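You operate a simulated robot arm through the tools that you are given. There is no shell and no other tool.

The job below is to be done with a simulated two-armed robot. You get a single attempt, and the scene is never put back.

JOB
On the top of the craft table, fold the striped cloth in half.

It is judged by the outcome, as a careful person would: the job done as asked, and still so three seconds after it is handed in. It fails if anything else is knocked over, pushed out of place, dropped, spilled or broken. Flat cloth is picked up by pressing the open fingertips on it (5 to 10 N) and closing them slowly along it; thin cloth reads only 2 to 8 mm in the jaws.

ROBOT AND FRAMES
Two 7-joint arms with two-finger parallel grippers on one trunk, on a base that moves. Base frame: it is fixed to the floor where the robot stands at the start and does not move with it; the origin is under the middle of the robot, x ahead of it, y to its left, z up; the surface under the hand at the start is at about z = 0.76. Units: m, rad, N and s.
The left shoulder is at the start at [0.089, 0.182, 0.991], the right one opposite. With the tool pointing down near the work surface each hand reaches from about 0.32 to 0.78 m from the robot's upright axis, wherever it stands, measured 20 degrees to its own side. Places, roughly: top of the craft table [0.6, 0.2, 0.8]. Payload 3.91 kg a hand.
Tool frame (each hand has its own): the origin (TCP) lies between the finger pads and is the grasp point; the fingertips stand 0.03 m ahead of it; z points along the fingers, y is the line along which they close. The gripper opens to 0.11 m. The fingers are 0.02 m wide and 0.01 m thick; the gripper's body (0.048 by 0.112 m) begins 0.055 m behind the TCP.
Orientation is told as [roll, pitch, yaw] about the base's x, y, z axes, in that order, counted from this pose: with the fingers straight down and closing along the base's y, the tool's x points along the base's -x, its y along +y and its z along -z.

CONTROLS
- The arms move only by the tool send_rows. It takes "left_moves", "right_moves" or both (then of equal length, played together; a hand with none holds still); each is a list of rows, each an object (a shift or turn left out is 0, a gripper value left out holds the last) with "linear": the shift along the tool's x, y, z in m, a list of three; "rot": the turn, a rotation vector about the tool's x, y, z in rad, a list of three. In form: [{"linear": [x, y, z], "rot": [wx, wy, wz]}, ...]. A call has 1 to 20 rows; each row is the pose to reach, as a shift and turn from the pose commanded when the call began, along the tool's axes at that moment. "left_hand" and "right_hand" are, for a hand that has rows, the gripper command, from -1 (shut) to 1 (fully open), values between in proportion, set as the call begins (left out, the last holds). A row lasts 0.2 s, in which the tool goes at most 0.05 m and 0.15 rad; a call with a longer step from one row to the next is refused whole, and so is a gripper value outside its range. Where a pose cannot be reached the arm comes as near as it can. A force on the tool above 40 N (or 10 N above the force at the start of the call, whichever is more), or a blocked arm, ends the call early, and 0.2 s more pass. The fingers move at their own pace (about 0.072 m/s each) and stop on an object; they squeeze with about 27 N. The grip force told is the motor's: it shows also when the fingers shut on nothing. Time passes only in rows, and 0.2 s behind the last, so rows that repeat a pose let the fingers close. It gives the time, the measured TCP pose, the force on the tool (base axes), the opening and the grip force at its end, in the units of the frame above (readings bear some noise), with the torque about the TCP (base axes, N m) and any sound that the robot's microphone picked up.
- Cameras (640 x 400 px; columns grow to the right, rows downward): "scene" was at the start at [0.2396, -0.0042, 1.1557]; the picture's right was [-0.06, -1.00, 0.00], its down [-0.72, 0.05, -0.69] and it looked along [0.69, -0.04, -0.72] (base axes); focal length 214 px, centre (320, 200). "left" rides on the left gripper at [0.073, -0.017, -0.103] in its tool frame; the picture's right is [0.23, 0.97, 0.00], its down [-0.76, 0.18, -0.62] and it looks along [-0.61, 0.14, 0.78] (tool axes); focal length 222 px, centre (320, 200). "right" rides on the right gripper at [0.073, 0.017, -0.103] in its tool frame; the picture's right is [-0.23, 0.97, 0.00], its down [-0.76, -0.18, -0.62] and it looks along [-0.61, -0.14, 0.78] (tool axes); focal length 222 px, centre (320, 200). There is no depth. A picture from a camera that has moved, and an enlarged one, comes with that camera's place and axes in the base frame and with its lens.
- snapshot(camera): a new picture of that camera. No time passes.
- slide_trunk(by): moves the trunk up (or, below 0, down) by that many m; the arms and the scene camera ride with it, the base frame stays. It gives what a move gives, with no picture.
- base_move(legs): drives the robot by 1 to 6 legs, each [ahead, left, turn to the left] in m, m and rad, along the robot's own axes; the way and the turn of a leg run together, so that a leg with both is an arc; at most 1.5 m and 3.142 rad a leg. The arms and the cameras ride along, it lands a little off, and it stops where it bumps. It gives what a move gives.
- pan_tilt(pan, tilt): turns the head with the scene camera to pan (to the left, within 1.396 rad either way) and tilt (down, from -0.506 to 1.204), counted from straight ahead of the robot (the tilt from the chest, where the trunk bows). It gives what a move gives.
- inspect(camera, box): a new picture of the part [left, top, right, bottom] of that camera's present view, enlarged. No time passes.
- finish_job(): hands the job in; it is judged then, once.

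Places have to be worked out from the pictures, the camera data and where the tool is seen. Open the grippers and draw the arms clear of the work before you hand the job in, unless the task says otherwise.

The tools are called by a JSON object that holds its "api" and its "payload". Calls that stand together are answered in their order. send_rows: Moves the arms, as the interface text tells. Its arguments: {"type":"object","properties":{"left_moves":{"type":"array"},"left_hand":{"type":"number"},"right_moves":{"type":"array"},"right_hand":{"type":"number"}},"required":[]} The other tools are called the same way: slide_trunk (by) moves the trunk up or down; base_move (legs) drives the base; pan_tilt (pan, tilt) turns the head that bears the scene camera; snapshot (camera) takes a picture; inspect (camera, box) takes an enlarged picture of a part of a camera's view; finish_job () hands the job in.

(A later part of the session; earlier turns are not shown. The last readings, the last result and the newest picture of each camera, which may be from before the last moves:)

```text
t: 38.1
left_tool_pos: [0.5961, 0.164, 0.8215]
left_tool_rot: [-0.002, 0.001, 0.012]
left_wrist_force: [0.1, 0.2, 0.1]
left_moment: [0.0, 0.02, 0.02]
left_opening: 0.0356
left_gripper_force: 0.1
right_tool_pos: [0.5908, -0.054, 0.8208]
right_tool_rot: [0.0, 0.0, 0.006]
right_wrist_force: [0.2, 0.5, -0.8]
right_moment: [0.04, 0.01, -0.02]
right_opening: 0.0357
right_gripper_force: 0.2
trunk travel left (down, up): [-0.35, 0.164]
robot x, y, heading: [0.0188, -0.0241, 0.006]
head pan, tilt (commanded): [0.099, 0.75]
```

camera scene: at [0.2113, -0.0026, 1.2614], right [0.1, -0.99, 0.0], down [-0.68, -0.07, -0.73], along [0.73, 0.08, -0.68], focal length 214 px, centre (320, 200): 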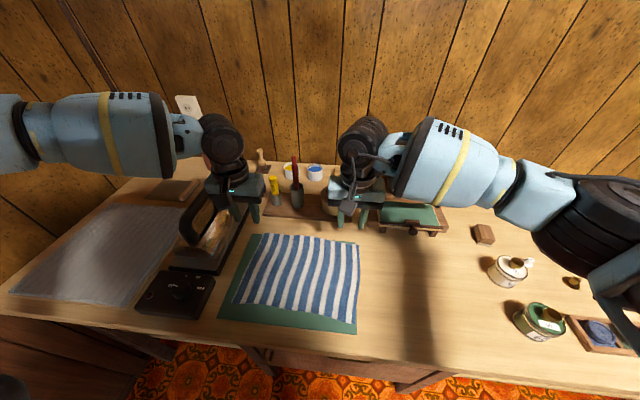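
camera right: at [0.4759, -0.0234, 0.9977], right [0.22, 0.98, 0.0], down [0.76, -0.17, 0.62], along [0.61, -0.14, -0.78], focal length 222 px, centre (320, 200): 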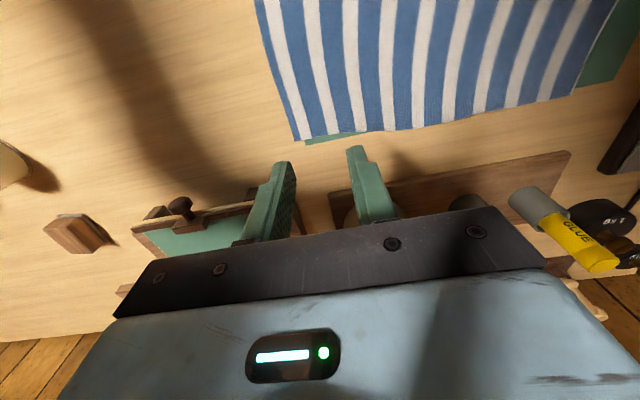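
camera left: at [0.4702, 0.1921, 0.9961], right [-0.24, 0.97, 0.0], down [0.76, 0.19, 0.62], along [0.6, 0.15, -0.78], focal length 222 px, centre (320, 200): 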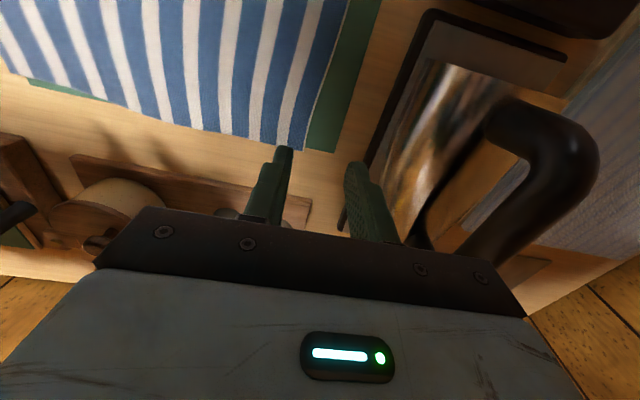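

Both hands now sit slightly beyond the spots. I bring them back onto the grip points at about 1 cm above the cloth and check with the wrist cameras.

{"api": "send_rows", "payload": {"left_moves": [{"linear": [0.008, 0.004, 0.005]}, {"linear": [0.017, 0.008, 0.01]}, {"linear": [0.017, 0.008, 0.0155]}, {"linear": [0.017, 0.008, 0.0155]}], "right_moves": [{"linear": [0.012, 0.006, 0.005]}, {"linear": [0.0233, 0.011, 0.01]}, {"linear": [0.0233, 0.011, 0.0155]}, {"linear": [0.0233, 0.011, 0.0155]}]}}

{"api": "inspect", "payload": {"camera": "left", "box": [220, 80, 420, 210]}}

{"api": "inspect", "payload": {"camera": "right", "box": [220, 80, 420, 210]}}

{"api": "inspect", "payload": {"camera": "scene", "box": [200, 150, 420, 340]}}

```text
t: 39.1
left_tool_pos: [0.5776, 0.1721, 0.8053]
left_tool_rot: [-0.001, 0.003, 0.013]
left_wrist_force: [0.9, 1.1, -0.1]
left_moment: [0.0, 0.0, -0.03]
left_opening: 0.0361
left_gripper_force: 0.0
right_tool_pos: [0.567, -0.0427, 0.8055]
right_tool_rot: [0.0, -0.001, 0.005]
right_wrist_force: [-0.3, 0.2, -0.1]
right_moment: [-0.03, -0.01, -0.02]
right_opening: 0.0362
right_gripper_force: 0.0
trunk travel left (down, up): [-0.35, 0.164]
robot x, y, heading: [0.0205, -0.0222, 0.003]
head pan, tilt (commanded): [0.099, 0.75]
```

```text
3.08 times, centred on (320, 145) of left
camera zoom: at [0.5056, 0.1554, 0.9098], right [-0.24, 0.97, 0.0], down [0.76, 0.19, 0.62], along [0.6, 0.15, -0.78], focal length 684 px, centre (320, 369)
```

zoom: 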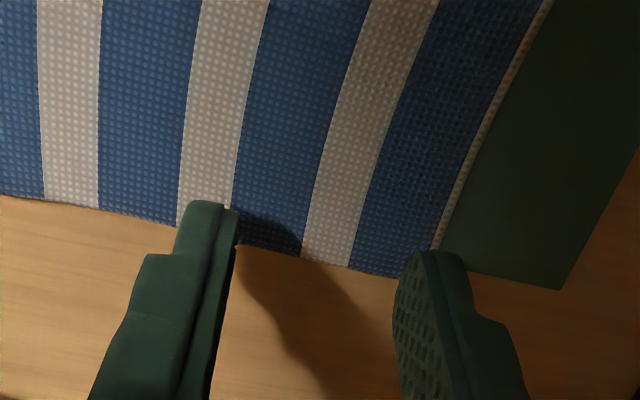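

```text
3.08 times, centred on (320, 145) of right
camera zoom: at [0.4936, -0.025, 0.9097], right [0.22, 0.98, 0.0], down [0.76, -0.17, 0.62], along [0.61, -0.14, -0.78], focal length 684 px, centre (320, 369)
```

zoom: 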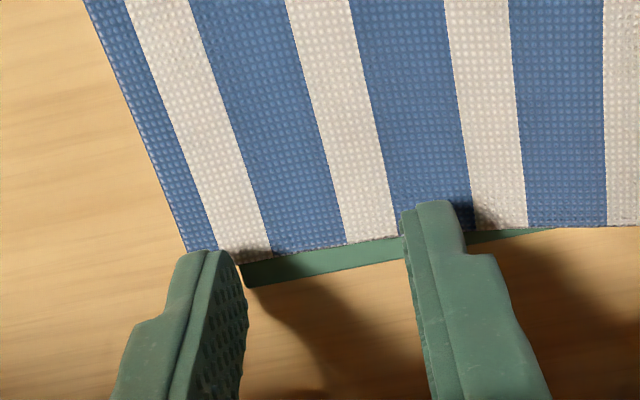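

```text
2.11 times, centred on (310, 245) of scene
camera zoom: at [0.2356, -0.0146, 1.2615], right [0.11, -0.99, 0.0], down [-0.68, -0.07, -0.73], along [0.73, 0.08, -0.68], focal length 452 px, centre (341, 105)
```

zoom: 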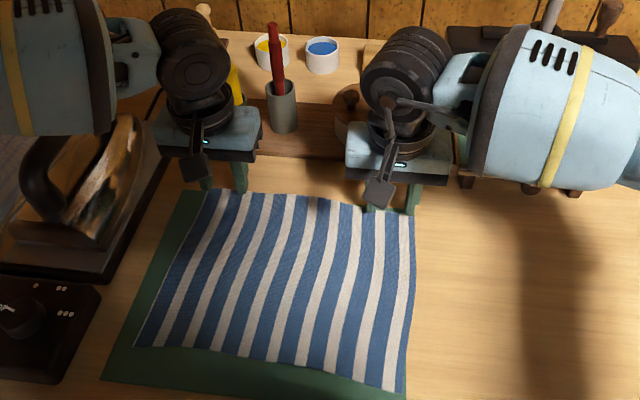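

The left finger overlap is about 18 mm and the right about 15 mm, so both grips are well placed. I lower slowly in small steps while watching the forces, moving the left hand 3 mm toward the edge.

{"api": "send_rows", "payload": {"left_moves": [{"linear": [-0.003, 0, 0.004], "rot": [0, 0, 0.012]}, {"linear": [-0.003, 0, 0.007], "rot": [0, 0, 0.012]}, {"linear": [-0.003, 0, 0.009], "rot": [0, 0, 0.012]}, {"linear": [-0.003, 0, 0.009], "rot": [0, 0, 0.012]}], "right_moves": [{"linear": [-0.001, 0, 0.004]}, {"linear": [-0.001, 0, 0.007]}, {"linear": [-0.001, 0, 0.009]}, {"linear": [-0.001, 0, 0.009]}]}}

```text
t: 40.1
left_tool_pos: [0.579, 0.1726, 0.7964]
left_tool_rot: [-0.002, 0.001, 0.001]
left_wrist_force: [0.6, 0.1, -0.6]
left_moment: [-0.05, 0.0, 0.0]
left_opening: 0.0362
left_gripper_force: 0.0
right_tool_pos: [0.5674, -0.0436, 0.7967]
right_tool_rot: [0.0, -0.002, 0.006]
right_wrist_force: [-0.4, 0.5, -1.1]
right_moment: [-0.02, -0.02, 0.0]
right_opening: 0.0363
right_gripper_force: 0.0
trunk travel left (down, up): [-0.35, 0.164]
robot x, y, heading: [0.0224, -0.0236, 0.004]
head pan, tilt (commanded): [0.099, 0.75]
```

There is no contact yet, with the tips at about z=0.766. I go down in 1 mm steps.

{"api": "send_rows", "payload": {"left_moves": [{"linear": [0, 0, 0.001]}, {"linear": [0, 0, 0.002]}, {"linear": [0, 0, 0.003]}, {"linear": [0, 0, 0.003]}], "right_moves": [{"linear": [0, 0, 0.001]}, {"linear": [0, 0, 0.002]}, {"linear": [0, 0, 0.003]}, {"linear": [0, 0, 0.003]}]}}

```text
t: 41.1
left_tool_pos: [0.5805, 0.1721, 0.7947]
left_tool_rot: [-0.001, 0.001, -0.003]
left_wrist_force: [-2.1, 1.0, 3.7]
left_moment: [0.04, 0.06, 0.02]
left_opening: 0.0363
left_gripper_force: 0.0
right_tool_pos: [0.5673, -0.0441, 0.7944]
right_tool_rot: [0.002, -0.002, 0.004]
right_wrist_force: [0.9, -1.0, 2.2]
right_moment: [-0.03, -0.02, -0.01]
right_opening: 0.036
right_gripper_force: 0.1
trunk travel left (down, up): [-0.35, 0.164]
robot x, y, heading: [0.0206, -0.0237, 0.002]
head pan, tilt (commanded): [0.099, 0.75]
```

Contact is made, with about 3.7 N on the left and 2.2 N on the right. I press about 1–1.5 mm more for 6–8 N.

{"api": "send_rows", "payload": {"left_moves": [{"linear": [0, 0, 0.0005]}, {"linear": [0, 0, 0.001]}, {"linear": [0, 0, 0.001]}], "right_moves": [{"linear": [0, 0, 0.0008]}, {"linear": [0, 0, 0.0016]}, {"linear": [0, 0, 0.0016]}]}}

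```text
t: 41.9
left_tool_pos: [0.5803, 0.1741, 0.795]
left_tool_rot: [0.001, -0.005, 0.001]
left_wrist_force: [4.0, 6.6, 14.5]
left_moment: [0.23, -0.03, -0.06]
left_opening: 0.0361
left_gripper_force: 0.2
right_tool_pos: [0.5672, -0.0428, 0.7941]
right_tool_rot: [0.001, -0.005, 0.005]
right_wrist_force: [0.0, -6.5, 15.6]
right_moment: [-0.09, 0.04, 0.04]
right_opening: 0.0358
right_gripper_force: 0.1
trunk travel left (down, up): [-0.35, 0.164]
robot x, y, heading: [0.0247, -0.0267, 0.006]
head pan, tilt (commanded): [0.099, 0.75]
```

That is firmer than wanted, about 15 N each. I ease off by 0.7 mm.

{"api": "send_rows", "payload": {"left_moves": [{"linear": [0, 0, -0.0006]}, {"linear": [0, 0, -0.0006]}], "right_moves": [{"linear": [0, 0, -0.0008]}, {"linear": [0, 0, -0.0008]}]}}

```text
t: 42.5
left_tool_pos: [0.5803, 0.1728, 0.7942]
left_tool_rot: [0.0, -0.001, -0.001]
left_wrist_force: [5.4, 8.0, 15.5]
left_moment: [0.31, -0.08, -0.09]
left_opening: 0.0362
left_gripper_force: 0.1
right_tool_pos: [0.5669, -0.0429, 0.7941]
right_tool_rot: [-0.002, -0.002, 0.005]
right_wrist_force: [-1.6, -10.4, 19.0]
right_moment: [-0.16, 0.1, 0.08]
right_opening: 0.0351
right_gripper_force: 0.0
trunk travel left (down, up): [-0.35, 0.164]
robot x, y, heading: [0.0219, -0.025, 0.007]
head pan, tilt (commanded): [0.099, 0.75]
```

The force is still creeping up because the controller integrates the position error. I back off further by 1.5 mm.

{"api": "send_rows", "payload": {"left_moves": [{"linear": [0, 0, -0.0012]}, {"linear": [0, 0, -0.0012]}], "right_moves": [{"linear": [0, 0, -0.0015]}, {"linear": [0, 0, -0.0015]}]}}

```text
t: 43.1
left_tool_pos: [0.5783, 0.1702, 0.7959]
left_tool_rot: [0.0, 0.003, -0.004]
left_wrist_force: [1.7, 2.9, 6.7]
left_moment: [0.11, -0.01, -0.04]
left_opening: 0.0364
left_gripper_force: 0.3
right_tool_pos: [0.5672, -0.0423, 0.7948]
right_tool_rot: [0.001, -0.002, 0.008]
right_wrist_force: [-2.8, -9.9, 12.7]
right_moment: [-0.16, 0.11, 0.03]
right_opening: 0.0353
right_gripper_force: 0.2
trunk travel left (down, up): [-0.35, 0.164]
robot x, y, heading: [0.0232, -0.0275, 0.009]
head pan, tilt (commanded): [0.099, 0.75]
```

The left is at 6.7 N, which is good, and the right is still at 12.7 N. I start closing in small steps, easing the right hand up slightly as I do.

{"api": "send_rows", "payload": {"left_moves": [{"linear": [0, -0.001, 0]}, {"linear": [0, -0.002, 0]}], "right_moves": [{"linear": [0, 0.001, -0.0006]}, {"linear": [0, 0.002, -0.0006]}], "left_hand": -0.45, "right_hand": -0.45}}

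```text
t: 43.7
left_tool_pos: [0.5795, 0.1689, 0.7948]
left_tool_rot: [-0.002, 0.002, -0.002]
left_wrist_force: [0.2, -1.0, 0.0]
left_moment: [0.0, 0.04, 0.01]
left_opening: 0.0301
left_gripper_force: 0.0
right_tool_pos: [0.5671, -0.0404, 0.7942]
right_tool_rot: [-0.001, 0.0, 0.006]
right_wrist_force: [-3.7, -2.5, 6.6]
right_moment: [-0.12, 0.13, -0.01]
right_opening: 0.0294
right_gripper_force: 0.1
trunk travel left (down, up): [-0.35, 0.164]
robot x, y, heading: [0.0208, -0.0221, 0.005]
head pan, tilt (commanded): [0.099, 0.75]
```

The left press has faded to zero while the right holds 6.6 N. I press the left down by 1 mm and close both another step.

{"api": "send_rows", "payload": {"left_moves": [{"linear": [0, 0, 0.001]}, {"linear": [0, 0, 0.0014]}], "right_moves": [{"linear": [0, 0, 0]}, {"linear": [0, 0, 0]}]}}

{"api": "inspect", "payload": {"camera": "left", "box": [240, 100, 400, 210]}}

{"api": "inspect", "payload": {"camera": "right", "box": [240, 100, 400, 210]}}

```text
t: 44.3
left_tool_pos: [0.579, 0.1691, 0.7945]
left_tool_rot: [-0.001, -0.001, -0.001]
left_wrist_force: [-2.2, -0.6, 6.3]
left_moment: [0.01, 0.11, 0.01]
left_opening: 0.0303
left_gripper_force: 0.0
right_tool_pos: [0.568, -0.0407, 0.7944]
right_tool_rot: [0.0, -0.004, 0.008]
right_wrist_force: [-1.8, -0.7, 1.4]
right_moment: [-0.05, 0.04, 0.0]
right_opening: 0.03
right_gripper_force: 0.1
trunk travel left (down, up): [-0.35, 0.164]
robot x, y, heading: [0.0192, -0.0243, 0.007]
head pan, tilt (commanded): [0.099, 0.75]
```

```text
3.64 times, centred on (320, 155) of left
camera zoom: at [0.5071, 0.1532, 0.899], right [-0.23, 0.97, 0.0], down [0.76, 0.18, 0.62], along [0.61, 0.14, -0.78], focal length 808 px, centre (320, 364)
```

zoom: 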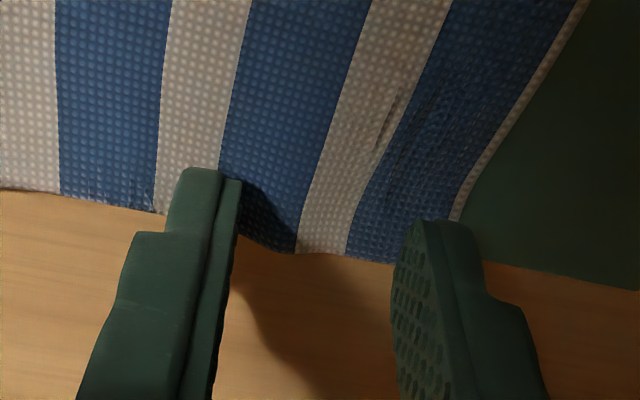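

```text
3.64 times, centred on (320, 155) of right
camera zoom: at [0.4945, -0.022, 0.8989], right [0.22, 0.98, 0.0], down [0.76, -0.17, 0.62], along [0.61, -0.14, -0.78], focal length 808 px, centre (320, 364)
```

zoom: 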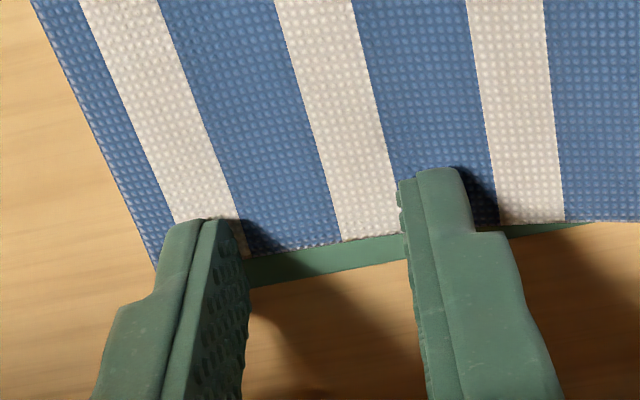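

The left corner is already gathering between the fingers. The right press has dropped to 1.4 N, so I press it a bit more and close both another step.

{"api": "send_rows", "payload": {"left_moves": [{"linear": [0, -0.001, 0.0002]}, {"linear": [0, -0.002, 0.0004]}], "right_moves": [{"linear": [0, 0, 0.001]}, {"linear": [0, 0.001, 0.0014]}], "left_hand": -0.55, "right_hand": -0.51}}

```text
t: 44.9
left_tool_pos: [0.5791, 0.1686, 0.7952]
left_tool_rot: [-0.002, -0.001, 0.002]
left_wrist_force: [0.5, 3.2, 14.5]
left_moment: [0.09, 0.04, -0.02]
left_opening: 0.0227
left_gripper_force: 0.2
right_tool_pos: [0.5679, -0.0393, 0.7939]
right_tool_rot: [0.0, -0.003, 0.007]
right_wrist_force: [1.6, -0.1, 4.7]
right_moment: [-0.01, -0.01, -0.02]
right_opening: 0.0263
right_gripper_force: 0.1
trunk travel left (down, up): [-0.35, 0.164]
robot x, y, heading: [0.0209, -0.0236, 0.004]
head pan, tilt (commanded): [0.099, 0.75]
```

The left is at 14.5 N, so I ease it up, and the right is good at 4.7 N. I keep closing.

{"api": "send_rows", "payload": {"left_moves": [{"linear": [0, 0, -0.001]}, {"linear": [0, -0.001, -0.001]}], "right_moves": [{"linear": [0, 0.001, 0.0003]}, {"linear": [0, 0.002, 0.0005]}], "left_hand": -0.65, "right_hand": -0.62}}

{"api": "inspect", "payload": {"camera": "left", "box": [240, 100, 400, 210]}}

{"api": "inspect", "payload": {"camera": "right", "box": [240, 100, 400, 210]}}

```text
t: 45.5
left_tool_pos: [0.5797, 0.168, 0.7943]
left_tool_rot: [0.0, -0.002, -0.003]
left_wrist_force: [1.2, -0.4, 8.5]
left_moment: [0.0, 0.01, 0.04]
left_opening: 0.0169
left_gripper_force: 0.1
right_tool_pos: [0.5689, -0.0389, 0.7949]
right_tool_rot: [-0.002, -0.002, 0.004]
right_wrist_force: [0.3, -8.2, 13.0]
right_moment: [-0.17, 0.02, 0.02]
right_opening: 0.021
right_gripper_force: 0.2
trunk travel left (down, up): [-0.35, 0.164]
robot x, y, heading: [0.0225, -0.0259, 0.007]
head pan, tilt (commanded): [0.099, 0.75]
```

```text
3.64 times, centred on (320, 155) of left
camera zoom: at [0.5074, 0.1503, 0.8989], right [-0.23, 0.97, 0.0], down [0.76, 0.18, 0.62], along [0.61, 0.14, -0.78], focal length 808 px, centre (320, 364)
```

zoom: 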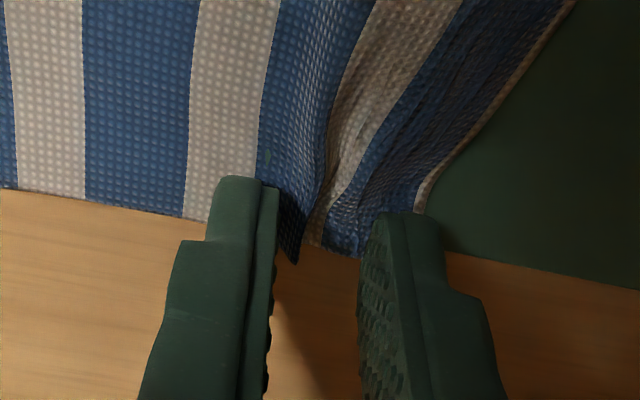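

```text
3.64 times, centred on (320, 155) of right
camera zoom: at [0.4944, -0.0209, 0.8985], right [0.22, 0.97, 0.0], down [0.76, -0.17, 0.63], along [0.61, -0.14, -0.78], focal length 808 px, centre (320, 364)
```

zoom: 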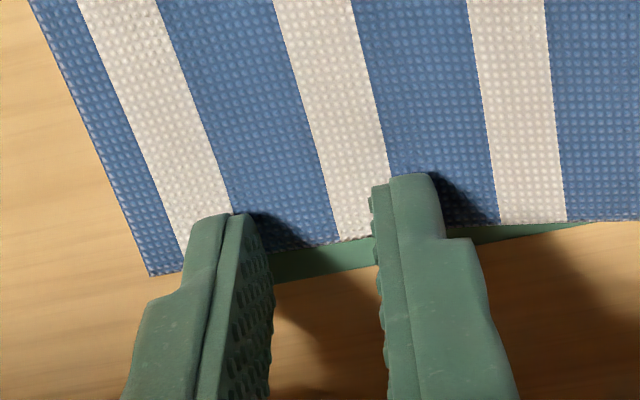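

The left is gathering nicely, but on the right the cloth isn't moving because the press was too light earlier. I lift the right hand 3 mm, reopen it to 36 mm a little further outward, and continue closing the left.

{"api": "send_rows", "payload": {"left_moves": [{"linear": [0, 0, 0]}, {"linear": [0, -0.001, 0]}, {"linear": [0, -0.001, 0]}], "right_moves": [{"linear": [0, 0, -0.003]}, {"linear": [0, -0.003, -0.004]}, {"linear": [0, -0.006, -0.004]}], "left_hand": -0.76, "right_hand": -0.36}}

```text
t: 46.3
left_tool_pos: [0.5796, 0.1668, 0.794]
left_tool_rot: [-0.001, 0.001, -0.001]
left_wrist_force: [-2.8, 2.2, 13.4]
left_moment: [0.12, 0.14, 0.04]
left_opening: 0.0133
left_gripper_force: 0.1
right_tool_pos: [0.5665, -0.0443, 0.7976]
right_tool_rot: [-0.001, -0.003, 0.007]
right_wrist_force: [-0.5, 0.9, -1.2]
right_moment: [0.0, 0.03, 0.02]
right_opening: 0.0352
right_gripper_force: 0.2
trunk travel left (down, up): [-0.35, 0.164]
robot x, y, heading: [0.0204, -0.026, 0.007]
head pan, tilt (commanded): [0.099, 0.75]
```

The left is at 13 mm and gathering. I finish closing the left while easing its press, and set the right hand down again.

{"api": "send_rows", "payload": {"left_moves": [{"linear": [0, 0, -0.0006]}, {"linear": [0, 0, -0.0008]}, {"linear": [0, 0, -0.001]}], "right_moves": [{"linear": [0, 0, 0.002]}, {"linear": [0, 0, 0.0035]}, {"linear": [0, 0, 0.0042]}], "left_hand": -0.9}}

{"api": "inspect", "payload": {"camera": "left", "box": [240, 100, 400, 210]}}

{"api": "inspect", "payload": {"camera": "right", "box": [240, 100, 400, 210]}}

```text
t: 47.1
left_tool_pos: [0.5792, 0.1662, 0.7948]
left_tool_rot: [0.001, -0.001, -0.002]
left_wrist_force: [2.6, 0.4, 5.0]
left_moment: [0.01, -0.03, -0.02]
left_opening: 0.0061
left_gripper_force: 0.6
right_tool_pos: [0.5669, -0.0439, 0.794]
right_tool_rot: [0.001, -0.003, 0.005]
right_wrist_force: [-3.6, -2.0, 10.7]
right_moment: [-0.01, 0.11, 0.0]
right_opening: 0.035
right_gripper_force: 0.1
trunk travel left (down, up): [-0.35, 0.164]
robot x, y, heading: [0.0208, -0.0262, 0.008]
head pan, tilt (commanded): [0.099, 0.75]
```

```text
3.64 times, centred on (320, 155) of left
camera zoom: at [0.5076, 0.1503, 0.899], right [-0.23, 0.97, 0.0], down [0.76, 0.18, 0.62], along [0.61, 0.14, -0.78], focal length 808 px, centre (320, 364)
```

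zoom: 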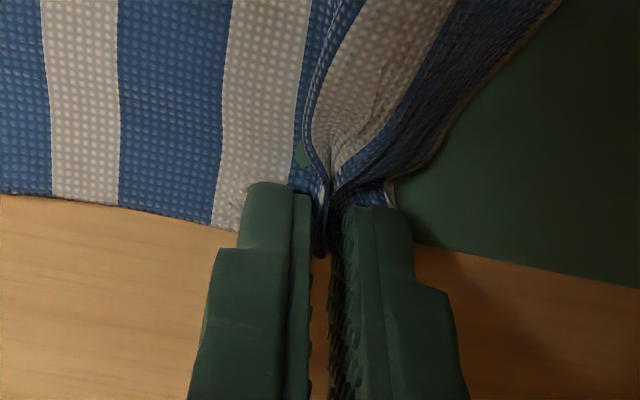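

```text
3.64 times, centred on (320, 155) of right
camera zoom: at [0.4934, -0.0265, 0.8985], right [0.22, 0.98, 0.0], down [0.76, -0.17, 0.63], along [0.61, -0.14, -0.78], focal length 808 px, centre (320, 364)
```

zoom: 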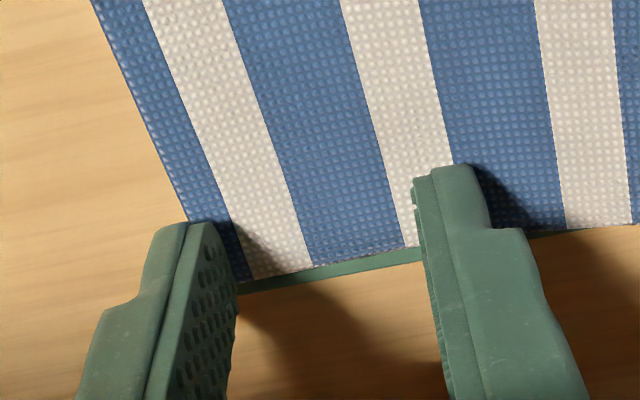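

The left jaws have gathered the cloth to about 6 mm, so I close them fully to grip it. The right outer finger now sits on the corner stripe with 10.7 N, and I begin closing it.

{"api": "send_rows", "payload": {"left_moves": [{"linear": [0, 0, 0]}, {"linear": [0, 0, -0.0005]}, {"linear": [0, 0, -0.001]}], "right_moves": [{"linear": [0, 0.0005, 0]}, {"linear": [0, 0.001, 0]}, {"linear": [0, 0.0015, 0]}], "left_hand": -1, "right_hand": -0.45}}

{"api": "inspect", "payload": {"camera": "right", "box": [240, 100, 400, 210]}}

```text
t: 47.9
left_tool_pos: [0.5783, 0.1659, 0.7959]
left_tool_rot: [0.0, 0.002, 0.0]
left_wrist_force: [0.6, 0.2, -0.8]
left_moment: [-0.06, -0.02, 0.02]
left_opening: 0.0024
left_gripper_force: 27.0
right_tool_pos: [0.5681, -0.0423, 0.794]
right_tool_rot: [0.0, -0.006, 0.005]
right_wrist_force: [-2.4, -8.0, 21.1]
right_moment: [-0.18, 0.06, 0.02]
right_opening: 0.027
right_gripper_force: 0.0
trunk travel left (down, up): [-0.35, 0.164]
robot x, y, heading: [0.0219, -0.0251, 0.0]
head pan, tilt (commanded): [0.099, 0.75]
```

```text
3.64 times, centred on (320, 155) of right
camera zoom: at [0.4937, -0.0253, 0.8984], right [0.22, 0.97, 0.0], down [0.76, -0.17, 0.63], along [0.61, -0.14, -0.78], focal length 808 px, centre (320, 364)
```

zoom: 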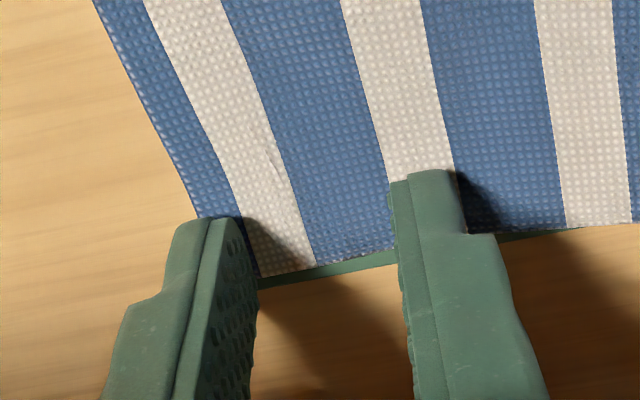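

The left hand holds the cloth, reading 2.4 mm with full grip force. The right outer finger is beginning to drag the corner in but presses 21 N, so I ease it up 1 mm and close further.

{"api": "send_rows", "payload": {"right_moves": [{"linear": [0, 0, -0.001]}, {"linear": [0, 0.001, -0.0012]}], "right_hand": -0.53}}

{"api": "inspect", "payload": {"camera": "right", "box": [240, 100, 400, 210]}}

```text
t: 48.5
left_tool_pos: [0.5805, 0.1672, 0.7961]
left_tool_rot: [0.0, 0.001, -0.003]
left_wrist_force: [-0.1, -0.4, 0.2]
left_moment: [-0.01, -0.03, 0.02]
left_opening: 0.0025
left_gripper_force: 26.6
right_tool_pos: [0.5678, -0.0439, 0.7954]
right_tool_rot: [-0.001, -0.004, 0.007]
right_wrist_force: [1.2, -11.2, 17.1]
right_moment: [-0.26, 0.02, 0.02]
right_opening: 0.0257
right_gripper_force: 0.0
trunk travel left (down, up): [-0.35, 0.164]
robot x, y, heading: [0.0191, -0.0277, 0.002]
head pan, tilt (commanded): [0.099, 0.75]
```

```text
3.64 times, centred on (320, 155) of right
camera zoom: at [0.4939, -0.0246, 0.8985], right [0.22, 0.97, 0.0], down [0.76, -0.17, 0.63], along [0.61, -0.14, -0.78], focal length 808 px, centre (320, 364)
```

zoom: 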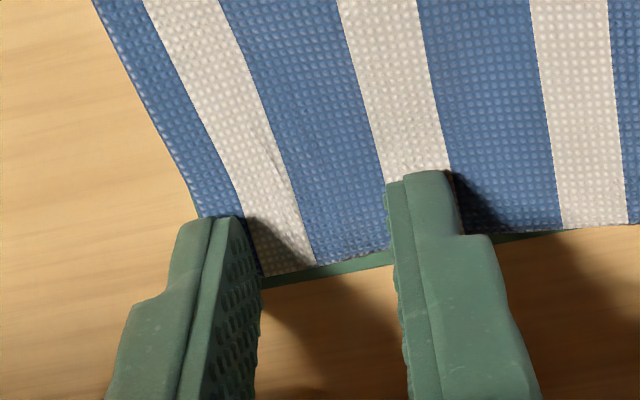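

The corner is now being drawn in with the outer finger. I continue closing in small steps with slightly less press.

{"api": "send_rows", "payload": {"right_moves": [{"linear": [0, 0, -0.0006]}, {"linear": [0, -0.001, -0.0008]}], "right_hand": -0.62}}

{"api": "inspect", "payload": {"camera": "right", "box": [240, 100, 400, 210]}}

```text
t: 49.1
left_tool_pos: [0.5781, 0.1693, 0.7959]
left_tool_rot: [-0.001, 0.002, 0.002]
left_wrist_force: [0.6, 0.1, 0.0]
left_moment: [0.01, 0.02, 0.0]
left_opening: 0.0022
left_gripper_force: 27.3
right_tool_pos: [0.5673, -0.0402, 0.7945]
right_tool_rot: [0.001, 0.002, 0.009]
right_wrist_force: [-2.5, 3.3, 6.0]
right_moment: [0.05, 0.08, 0.02]
right_opening: 0.0204
right_gripper_force: 0.0
trunk travel left (down, up): [-0.35, 0.164]
robot x, y, heading: [0.0223, -0.0252, 0.007]
head pan, tilt (commanded): [0.099, 0.75]
```

```text
3.64 times, centred on (320, 155) of right
camera zoom: at [0.4943, -0.023, 0.8989], right [0.22, 0.98, 0.0], down [0.76, -0.17, 0.62], along [0.61, -0.14, -0.78], focal length 808 px, centre (320, 364)
```

zoom: 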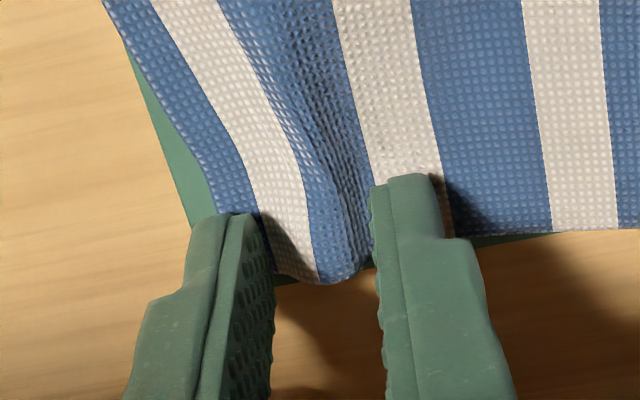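

The ridge is now forming on the right with a 6 N press. I continue closing.

{"api": "send_rows", "payload": {"right_moves": [{"linear": [0, 0, 0.0003]}, {"linear": [0, 0.001, 0.0005]}], "right_hand": -0.73}}

{"api": "inspect", "payload": {"camera": "right", "box": [240, 100, 400, 210]}}

```text
t: 49.7
left_tool_pos: [0.5807, 0.1665, 0.7945]
left_tool_rot: [0.0, 0.002, -0.001]
left_wrist_force: [-0.1, -0.7, 0.9]
left_moment: [0.01, -0.04, -0.02]
left_opening: 0.0023
left_gripper_force: 27.4
right_tool_pos: [0.5679, -0.0437, 0.7939]
right_tool_rot: [-0.002, -0.001, 0.004]
right_wrist_force: [1.7, -1.2, 4.2]
right_moment: [-0.09, -0.05, 0.01]
right_opening: 0.0141
right_gripper_force: 0.0
trunk travel left (down, up): [-0.35, 0.164]
robot x, y, heading: [0.0188, -0.0274, 0.006]
head pan, tilt (commanded): [0.099, 0.75]
```

```text
3.64 times, centred on (320, 155) of right
camera zoom: at [0.4948, -0.0245, 0.8987], right [0.22, 0.97, 0.0], down [0.76, -0.17, 0.63], along [0.61, -0.14, -0.78], focal length 808 px, centre (320, 364)
```

zoom: 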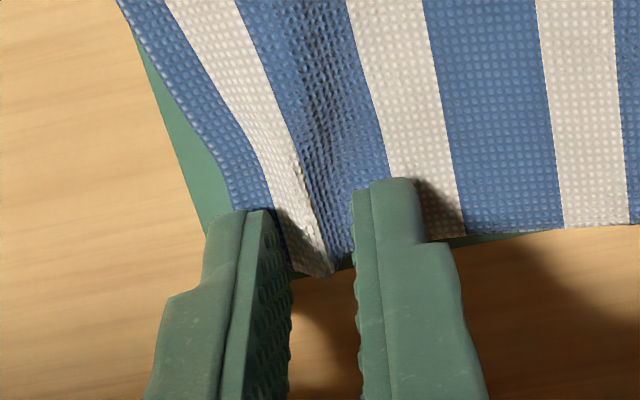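

The ridge keeps growing between the right fingers at 14 mm. I close further and then fully.

{"api": "send_rows", "payload": {"right_moves": [{"linear": [0, 0, 0.0004]}, {"linear": [0, 0.0005, 0.0005]}], "right_hand": -0.86}}

{"api": "send_rows", "payload": {"right_moves": [{"linear": [0, 0, 0]}, {"linear": [0, 0, 0]}, {"linear": [0, 0, -0.0005]}], "right_hand": -1}}

{"api": "inspect", "payload": {"camera": "right", "box": [240, 100, 400, 210]}}

{"api": "inspect", "payload": {"camera": "left", "box": [240, 100, 400, 210]}}

{"api": "inspect", "payload": {"camera": "scene", "box": [200, 150, 420, 340]}}

```text
t: 50.3
left_tool_pos: [0.5803, 0.1672, 0.7945]
left_tool_rot: [-0.002, 0.002, -0.002]
left_wrist_force: [1.0, 0.0, -0.4]
left_moment: [-0.04, 0.0, -0.01]
left_opening: 0.0023
left_gripper_force: 27.0
right_tool_pos: [0.5679, -0.0412, 0.7948]
right_tool_rot: [0.001, -0.001, 0.004]
right_wrist_force: [1.5, -1.2, 5.6]
right_moment: [-0.02, -0.02, 0.0]
right_opening: 0.006
right_gripper_force: 0.0
trunk travel left (down, up): [-0.35, 0.164]
robot x, y, heading: [0.0195, -0.0281, 0.006]
head pan, tilt (commanded): [0.099, 0.75]
```

```text
t: 51.1
left_tool_pos: [0.5806, 0.1668, 0.7948]
left_tool_rot: [-0.002, 0.001, -0.001]
left_wrist_force: [0.1, 0.4, 0.6]
left_moment: [-0.03, 0.04, -0.02]
left_opening: 0.0021
left_gripper_force: 27.9
right_tool_pos: [0.5675, -0.0408, 0.7947]
right_tool_rot: [0.0, -0.003, 0.007]
right_wrist_force: [1.9, 1.7, 3.7]
right_moment: [0.05, -0.03, 0.01]
right_opening: 0.0022
right_gripper_force: 27.4
trunk travel left (down, up): [-0.35, 0.164]
robot x, y, heading: [0.0181, -0.0237, 0.004]
head pan, tilt (commanded): [0.099, 0.75]
```

```text
3.64 times, centred on (320, 155) of right
camera zoom: at [0.4941, -0.0235, 0.8988], right [0.22, 0.98, 0.0], down [0.76, -0.17, 0.62], along [0.61, -0.14, -0.78], focal length 808 px, centre (320, 364)
```

zoom: 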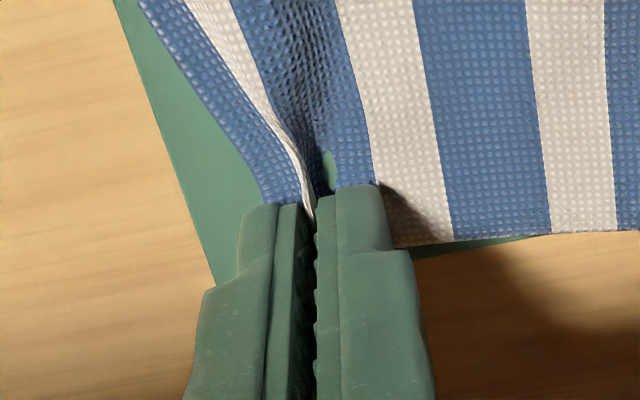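

```text
3.64 times, centred on (320, 155) of left
camera zoom: at [0.5086, 0.1505, 0.8997], right [-0.23, 0.97, 0.0], down [0.76, 0.18, 0.62], along [0.61, 0.14, -0.78], focal length 808 px, centre (320, 364)
```

zoom: 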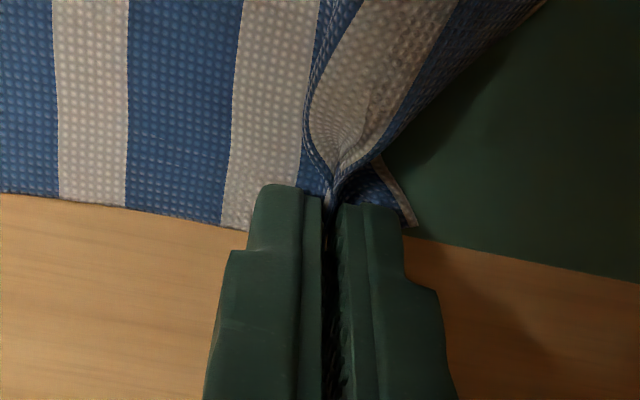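

```text
2.11 times, centred on (310, 245) of scene
camera zoom: at [0.2356, -0.0146, 1.2615], right [0.11, -0.99, 0.0], down [-0.68, -0.07, -0.73], along [0.73, 0.08, -0.68], focal length 452 px, centre (341, 105)
```

zoom: 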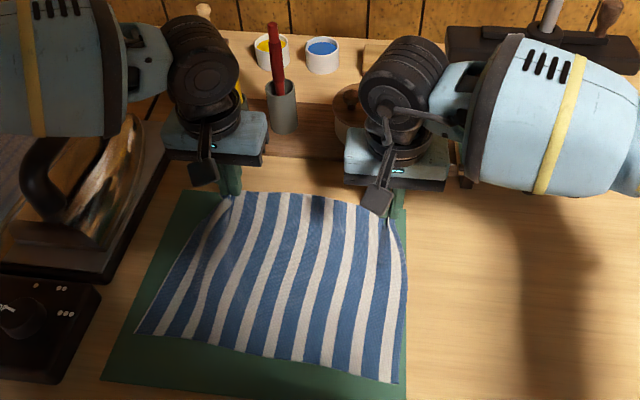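

Both corners are held, each reading about 2.2 mm with 27 N of grip. I lift a short way first to confirm that both come up with the cloth.

{"api": "send_rows", "payload": {"left_moves": [{"linear": [0, 0, -0.006]}, {"linear": [0.001, 0, -0.012]}, {"linear": [0.003, 0, -0.02]}, {"linear": [0.005, 0, -0.026]}], "right_moves": [{"linear": [0, 0, -0.006]}, {"linear": [0.001, 0, -0.012]}, {"linear": [0.003, 0, -0.02]}, {"linear": [0.005, 0, -0.026]}]}}

{"api": "inspect", "payload": {"camera": "scene", "box": [200, 150, 420, 340]}}

{"api": "inspect", "payload": {"camera": "right", "box": [240, 80, 420, 210]}}

{"api": "inspect", "payload": {"camera": "left", "box": [220, 80, 400, 210]}}

```text
t: 52.1
left_tool_pos: [0.5764, 0.1673, 0.8216]
left_tool_rot: [-0.002, 0.002, -0.001]
left_wrist_force: [-0.2, -0.3, -0.3]
left_moment: [0.0, 0.0, 0.01]
left_opening: 0.0024
left_gripper_force: 27.3
right_tool_pos: [0.5635, -0.0407, 0.8203]
right_tool_rot: [-0.001, -0.001, 0.007]
right_wrist_force: [0.1, -0.3, -0.9]
right_moment: [-0.02, -0.01, 0.01]
right_opening: 0.0025
right_gripper_force: 26.8
trunk travel left (down, up): [-0.35, 0.164]
robot x, y, heading: [0.0197, -0.0222, 0.008]
head pan, tilt (commanded): [0.099, 0.75]
```

```text
2.11 times, centred on (310, 245) of scene
camera zoom: at [0.2356, -0.0147, 1.2615], right [0.1, -0.99, 0.0], down [-0.68, -0.07, -0.73], along [0.73, 0.08, -0.68], focal length 452 px, centre (341, 105)
```

zoom: 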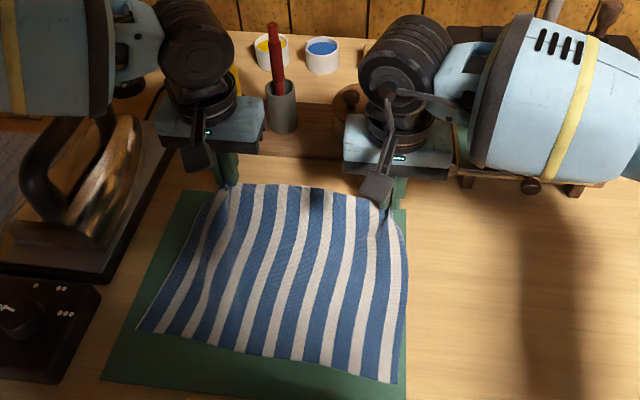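

```text
3.08 times, centred on (330, 145) of right
camera zoom: at [0.4902, -0.0229, 0.9239], right [0.22, 0.98, 0.0], down [0.76, -0.17, 0.62], along [0.61, -0.14, -0.78], focal length 684 px, centre (289, 369)
```

zoom: 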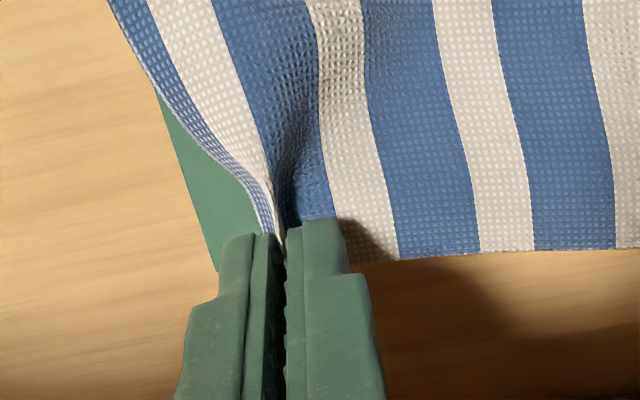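

```text
3.08 times, centred on (310, 145) of left
camera zoom: at [0.5047, 0.1496, 0.9261], right [-0.23, 0.97, 0.0], down [0.76, 0.18, 0.62], along [0.61, 0.14, -0.78], focal length 684 px, centre (351, 369)
```

zoom: 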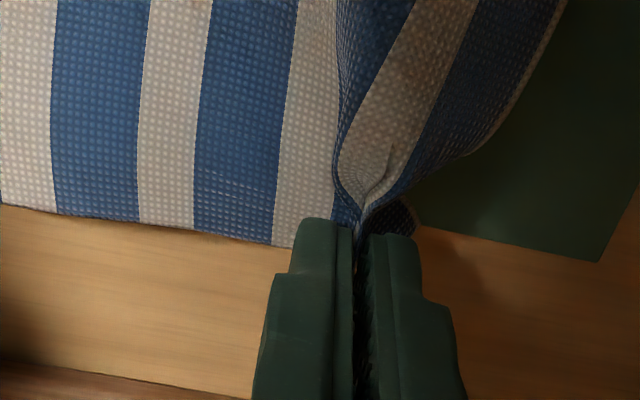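

Both corners come up with the cloth. I continue the arc up and back, staying within the flap's length.

{"api": "send_rows", "payload": {"left_moves": [{"linear": [0.005, 0, -0.009]}, {"linear": [0.011, 0, -0.018]}, {"linear": [0.018, 0, -0.026]}, {"linear": [0.024, 0, -0.031]}, {"linear": [0.024, 0, -0.031]}], "right_moves": [{"linear": [0.005, 0, -0.009]}, {"linear": [0.011, 0, -0.018]}, {"linear": [0.018, 0, -0.026]}, {"linear": [0.024, 0, -0.031]}, {"linear": [0.024, 0, -0.031]}]}}

{"api": "inspect", "payload": {"camera": "scene", "box": [200, 150, 420, 340]}}

```text
t: 53.3
left_tool_pos: [0.553, 0.1669, 0.8519]
left_tool_rot: [-0.002, 0.0, 0.0]
left_wrist_force: [-0.5, -1.1, -0.1]
left_moment: [0.0, -0.02, -0.02]
left_opening: 0.0025
left_gripper_force: 27.0
right_tool_pos: [0.54, -0.04, 0.8505]
right_tool_rot: [0.001, -0.002, 0.005]
right_wrist_force: [0.3, -0.9, -0.1]
right_moment: [0.02, 0.0, 0.01]
right_opening: 0.002
right_gripper_force: 27.0
trunk travel left (down, up): [-0.35, 0.164]
robot x, y, heading: [0.0186, -0.0284, 0.003]
head pan, tilt (commanded): [0.099, 0.75]
```

```text
2.11 times, centred on (310, 245) of scene
camera zoom: at [0.2358, -0.0146, 1.2615], right [0.11, -0.99, 0.0], down [-0.68, -0.07, -0.73], along [0.73, 0.08, -0.68], focal length 452 px, centre (341, 105)
```

zoom: 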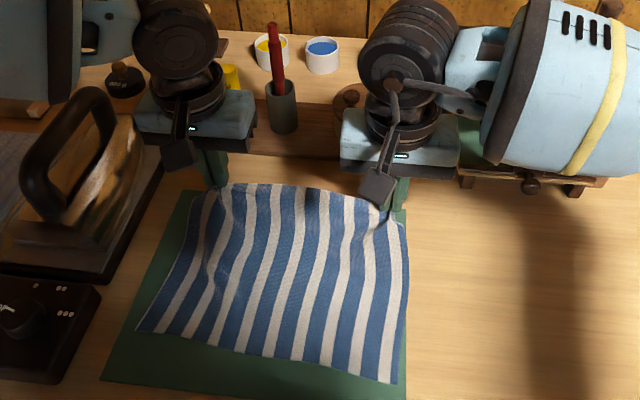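

The edge is up and the near half still lies flat. Now I drive the base straight back 0.14 m, which carries the raised edge over the fold line.

{"api": "base_move", "payload": {"legs": [[-0.14, 0, 0]]}}

{"api": "snapshot", "payload": {"camera": "scene"}}

{"api": "snapshot", "payload": {"camera": "left"}}

{"api": "snapshot", "payload": {"camera": "right"}}

```text
t: 54.6
left_tool_pos: [0.4125, 0.1661, 0.8535]
left_tool_rot: [-0.002, 0.002, 0.0]
left_wrist_force: [-0.8, 0.6, 0.3]
left_moment: [-0.02, 0.01, 0.03]
left_opening: 0.0025
left_gripper_force: 27.1
right_tool_pos: [0.3991, -0.0407, 0.8506]
right_tool_rot: [-0.001, -0.003, 0.007]
right_wrist_force: [-0.3, 0.0, 0.2]
right_moment: [-0.02, -0.05, 0.01]
right_opening: 0.0023
right_gripper_force: 27.3
trunk travel left (down, up): [-0.35, 0.164]
robot x, y, heading: [-0.118, -0.024, 0.007]
head pan, tilt (commanded): [0.099, 0.75]
```

```text
taken
camera scene: at [0.0947, -0.0154, 1.2617], right [0.11, -0.99, 0.0], down [-0.68, -0.07, -0.73], along [0.73, 0.08, -0.68], focal length 214 px, centre (320, 200)
```

scene: 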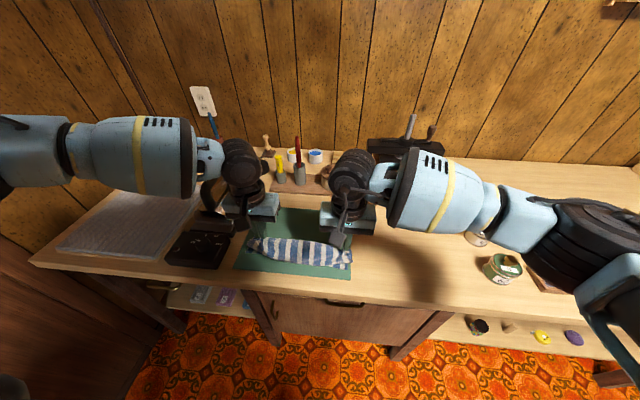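

```text
taken
camera left: at [0.3398, 0.1496, 0.9573], right [-0.23, 0.97, 0.0], down [0.76, 0.18, 0.62], along [0.61, 0.14, -0.78], focal length 222 px, centre (320, 200)
```

left: 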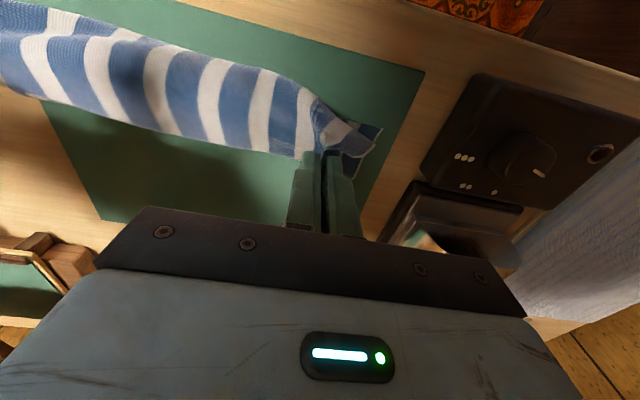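

```text
taken
camera right: at [0.326, -0.0228, 0.9551], right [0.22, 0.98, 0.0], down [0.76, -0.17, 0.62], along [0.61, -0.14, -0.78], focal length 222 px, centre (320, 200)
```

right: 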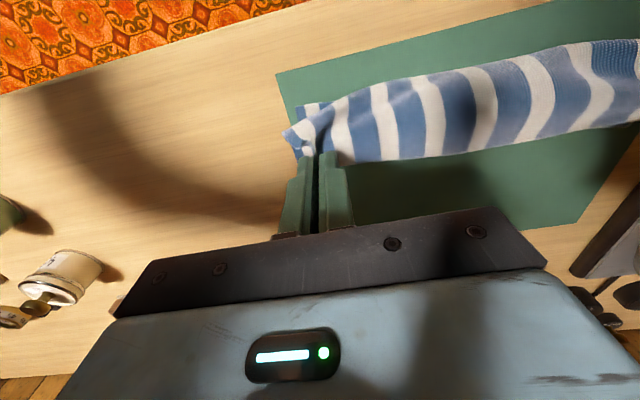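

The edge is now over the near side. I zoom in to see how the flap hangs and where the fold and near edge lie.

{"api": "inspect", "payload": {"camera": "scene", "box": [220, 200, 370, 290]}}

{"api": "inspect", "payload": {"camera": "right", "box": [260, 20, 640, 220]}}

{"api": "inspect", "payload": {"camera": "left", "box": [0, 0, 420, 220]}}

```text
4.27 times, centred on (295, 245) of scene
camera zoom: at [0.0947, -0.0154, 1.2617], right [0.11, -0.99, 0.0], down [-0.68, -0.07, -0.73], along [0.73, 0.08, -0.68], focal length 915 px, centre (427, 8)
```

zoom: 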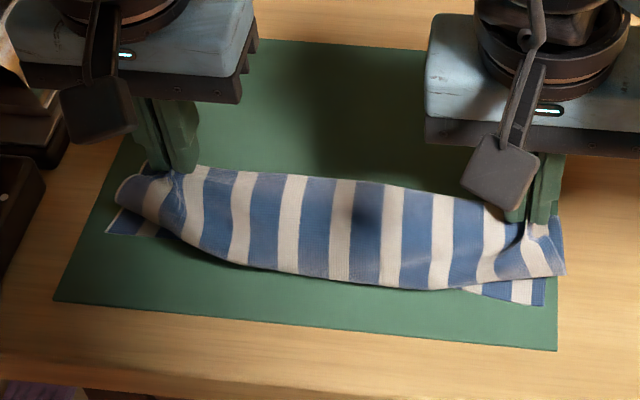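

```text
1.68 times, centred on (450, 120) of right
camera zoom: at [0.326, -0.0228, 0.9551], right [0.22, 0.98, 0.0], down [0.76, -0.17, 0.62], along [0.61, -0.14, -0.78], focal length 374 px, centre (101, 335)
```

zoom: 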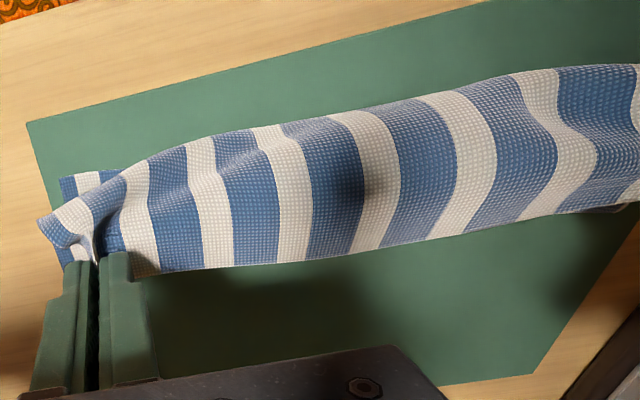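

```text
1.52 times, centred on (210, 110) of left
camera zoom: at [0.3398, 0.1496, 0.9573], right [-0.23, 0.97, 0.0], down [0.76, 0.18, 0.62], along [0.61, 0.14, -0.78], focal length 338 px, centre (488, 337)
```

zoom: 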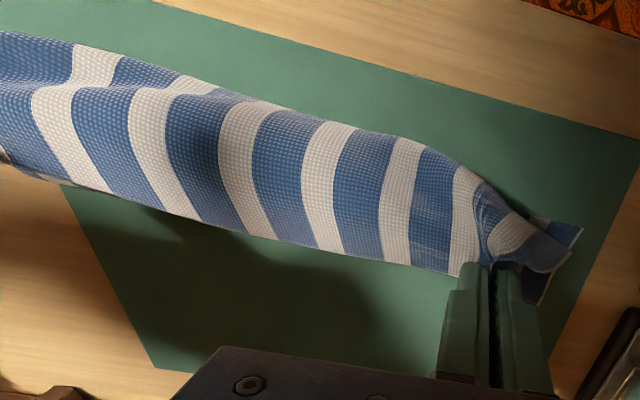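

The mat hasn't moved, but the flap bulges to the near side. The turn-up point has slid to about x<0.45, so passing low let it slip nearer than the middle. I raise the held edge and bring it back to stand above the true middle line (x≈0.48), so that the near half lies flat again, leaning the hands slightly forward for reach.

{"api": "send_rows", "payload": {"left_moves": [{"linear": [0.002, 0, -0.012], "rot": [0, -0.1, 0]}, {"linear": [0.004, 0, -0.024], "rot": [0, -0.2, 0]}, {"linear": [0.006, 0, -0.036], "rot": [0, -0.3, 0]}, {"linear": [-0.006, 0, -0.038], "rot": [0, -0.3, 0]}, {"linear": [-0.02, 0, -0.038], "rot": [0, -0.3, 0]}, {"linear": [-0.034, 0, -0.038], "rot": [0, -0.3, 0]}, {"linear": [-0.048, 0, -0.036], "rot": [0, -0.3, 0]}, {"linear": [-0.0616, 0, -0.034], "rot": [0, -0.3, 0]}, {"linear": [-0.0616, 0, -0.034], "rot": [0, -0.3, 0]}, {"linear": [-0.0616, 0, -0.034], "rot": [0, -0.3, 0]}], "right_moves": [{"linear": [0.002, 0, -0.012], "rot": [0, -0.1, 0]}, {"linear": [0.004, 0, -0.024], "rot": [0, -0.2, 0]}, {"linear": [0.006, 0, -0.036], "rot": [0, -0.3, 0]}, {"linear": [-0.006, 0, -0.038], "rot": [0, -0.3, 0]}, {"linear": [-0.02, 0, -0.038], "rot": [0, -0.3, 0]}, {"linear": [-0.034, 0, -0.038], "rot": [0, -0.3, 0]}, {"linear": [-0.048, 0, -0.036], "rot": [0, -0.3, 0]}, {"linear": [-0.0616, 0, -0.034], "rot": [0, -0.3, 0]}, {"linear": [-0.0616, 0, -0.034], "rot": [0, -0.3, 0]}, {"linear": [-0.0616, 0, -0.034], "rot": [0, -0.3, 0]}]}}

{"api": "inspect", "payload": {"camera": "scene", "box": [220, 200, 370, 290]}}

{"api": "snapshot", "payload": {"camera": "right"}}

{"api": "snapshot", "payload": {"camera": "left"}}

```text
t: 56.8
left_tool_pos: [0.4741, 0.1661, 0.8864]
left_tool_rot: [-0.001, -0.299, 0.0]
left_wrist_force: [-0.4, 0.3, 0.2]
left_moment: [0.0, -0.01, 0.02]
left_opening: 0.0023
left_gripper_force: 27.3
right_tool_pos: [0.4609, -0.0398, 0.8843]
right_tool_rot: [0.0, -0.304, 0.007]
right_wrist_force: [-0.2, 0.3, 0.1]
right_moment: [-0.01, -0.02, 0.01]
right_opening: 0.0021
right_gripper_force: 26.9
trunk travel left (down, up): [-0.35, 0.164]
robot x, y, heading: [-0.1185, -0.0298, 0.007]
head pan, tilt (commanded): [0.099, 0.75]
```

```text
4.27 times, centred on (295, 245) of scene
camera zoom: at [0.0957, -0.0153, 1.2615], right [0.11, -0.99, 0.0], down [-0.68, -0.07, -0.73], along [0.73, 0.08, -0.68], focal length 915 px, centre (427, 8)
```

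zoom: 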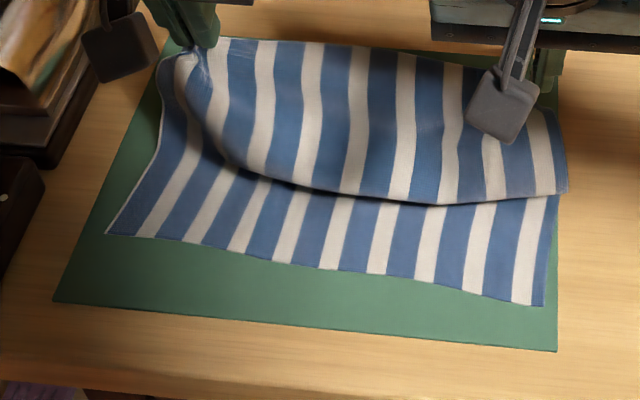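

```text
taken
camera right: at [0.3616, -0.0214, 0.9623], right [0.21, 0.98, 0.07], down [0.54, -0.17, 0.82], along [0.81, -0.14, -0.57], focal length 222 px, centre (320, 200)
```

right: 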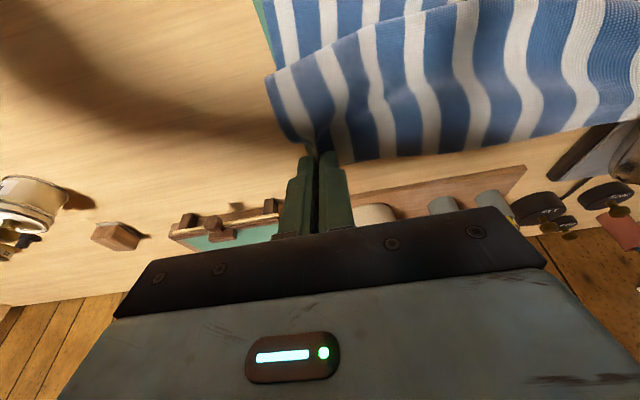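

```text
taken
camera left: at [0.3753, 0.1503, 0.9656], right [-0.22, 0.97, -0.07], down [0.54, 0.18, 0.82], along [0.81, 0.14, -0.57], focal length 222 px, centre (320, 200)
```

left: 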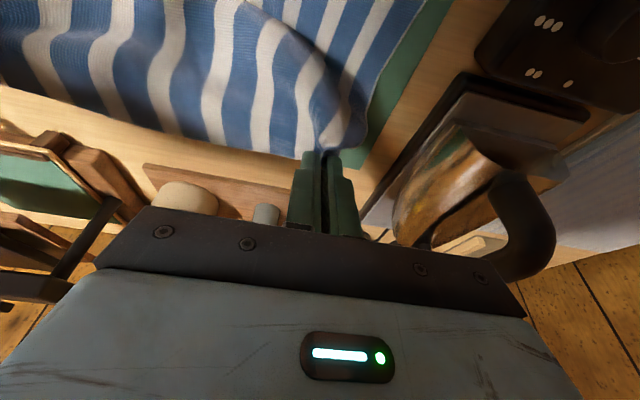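

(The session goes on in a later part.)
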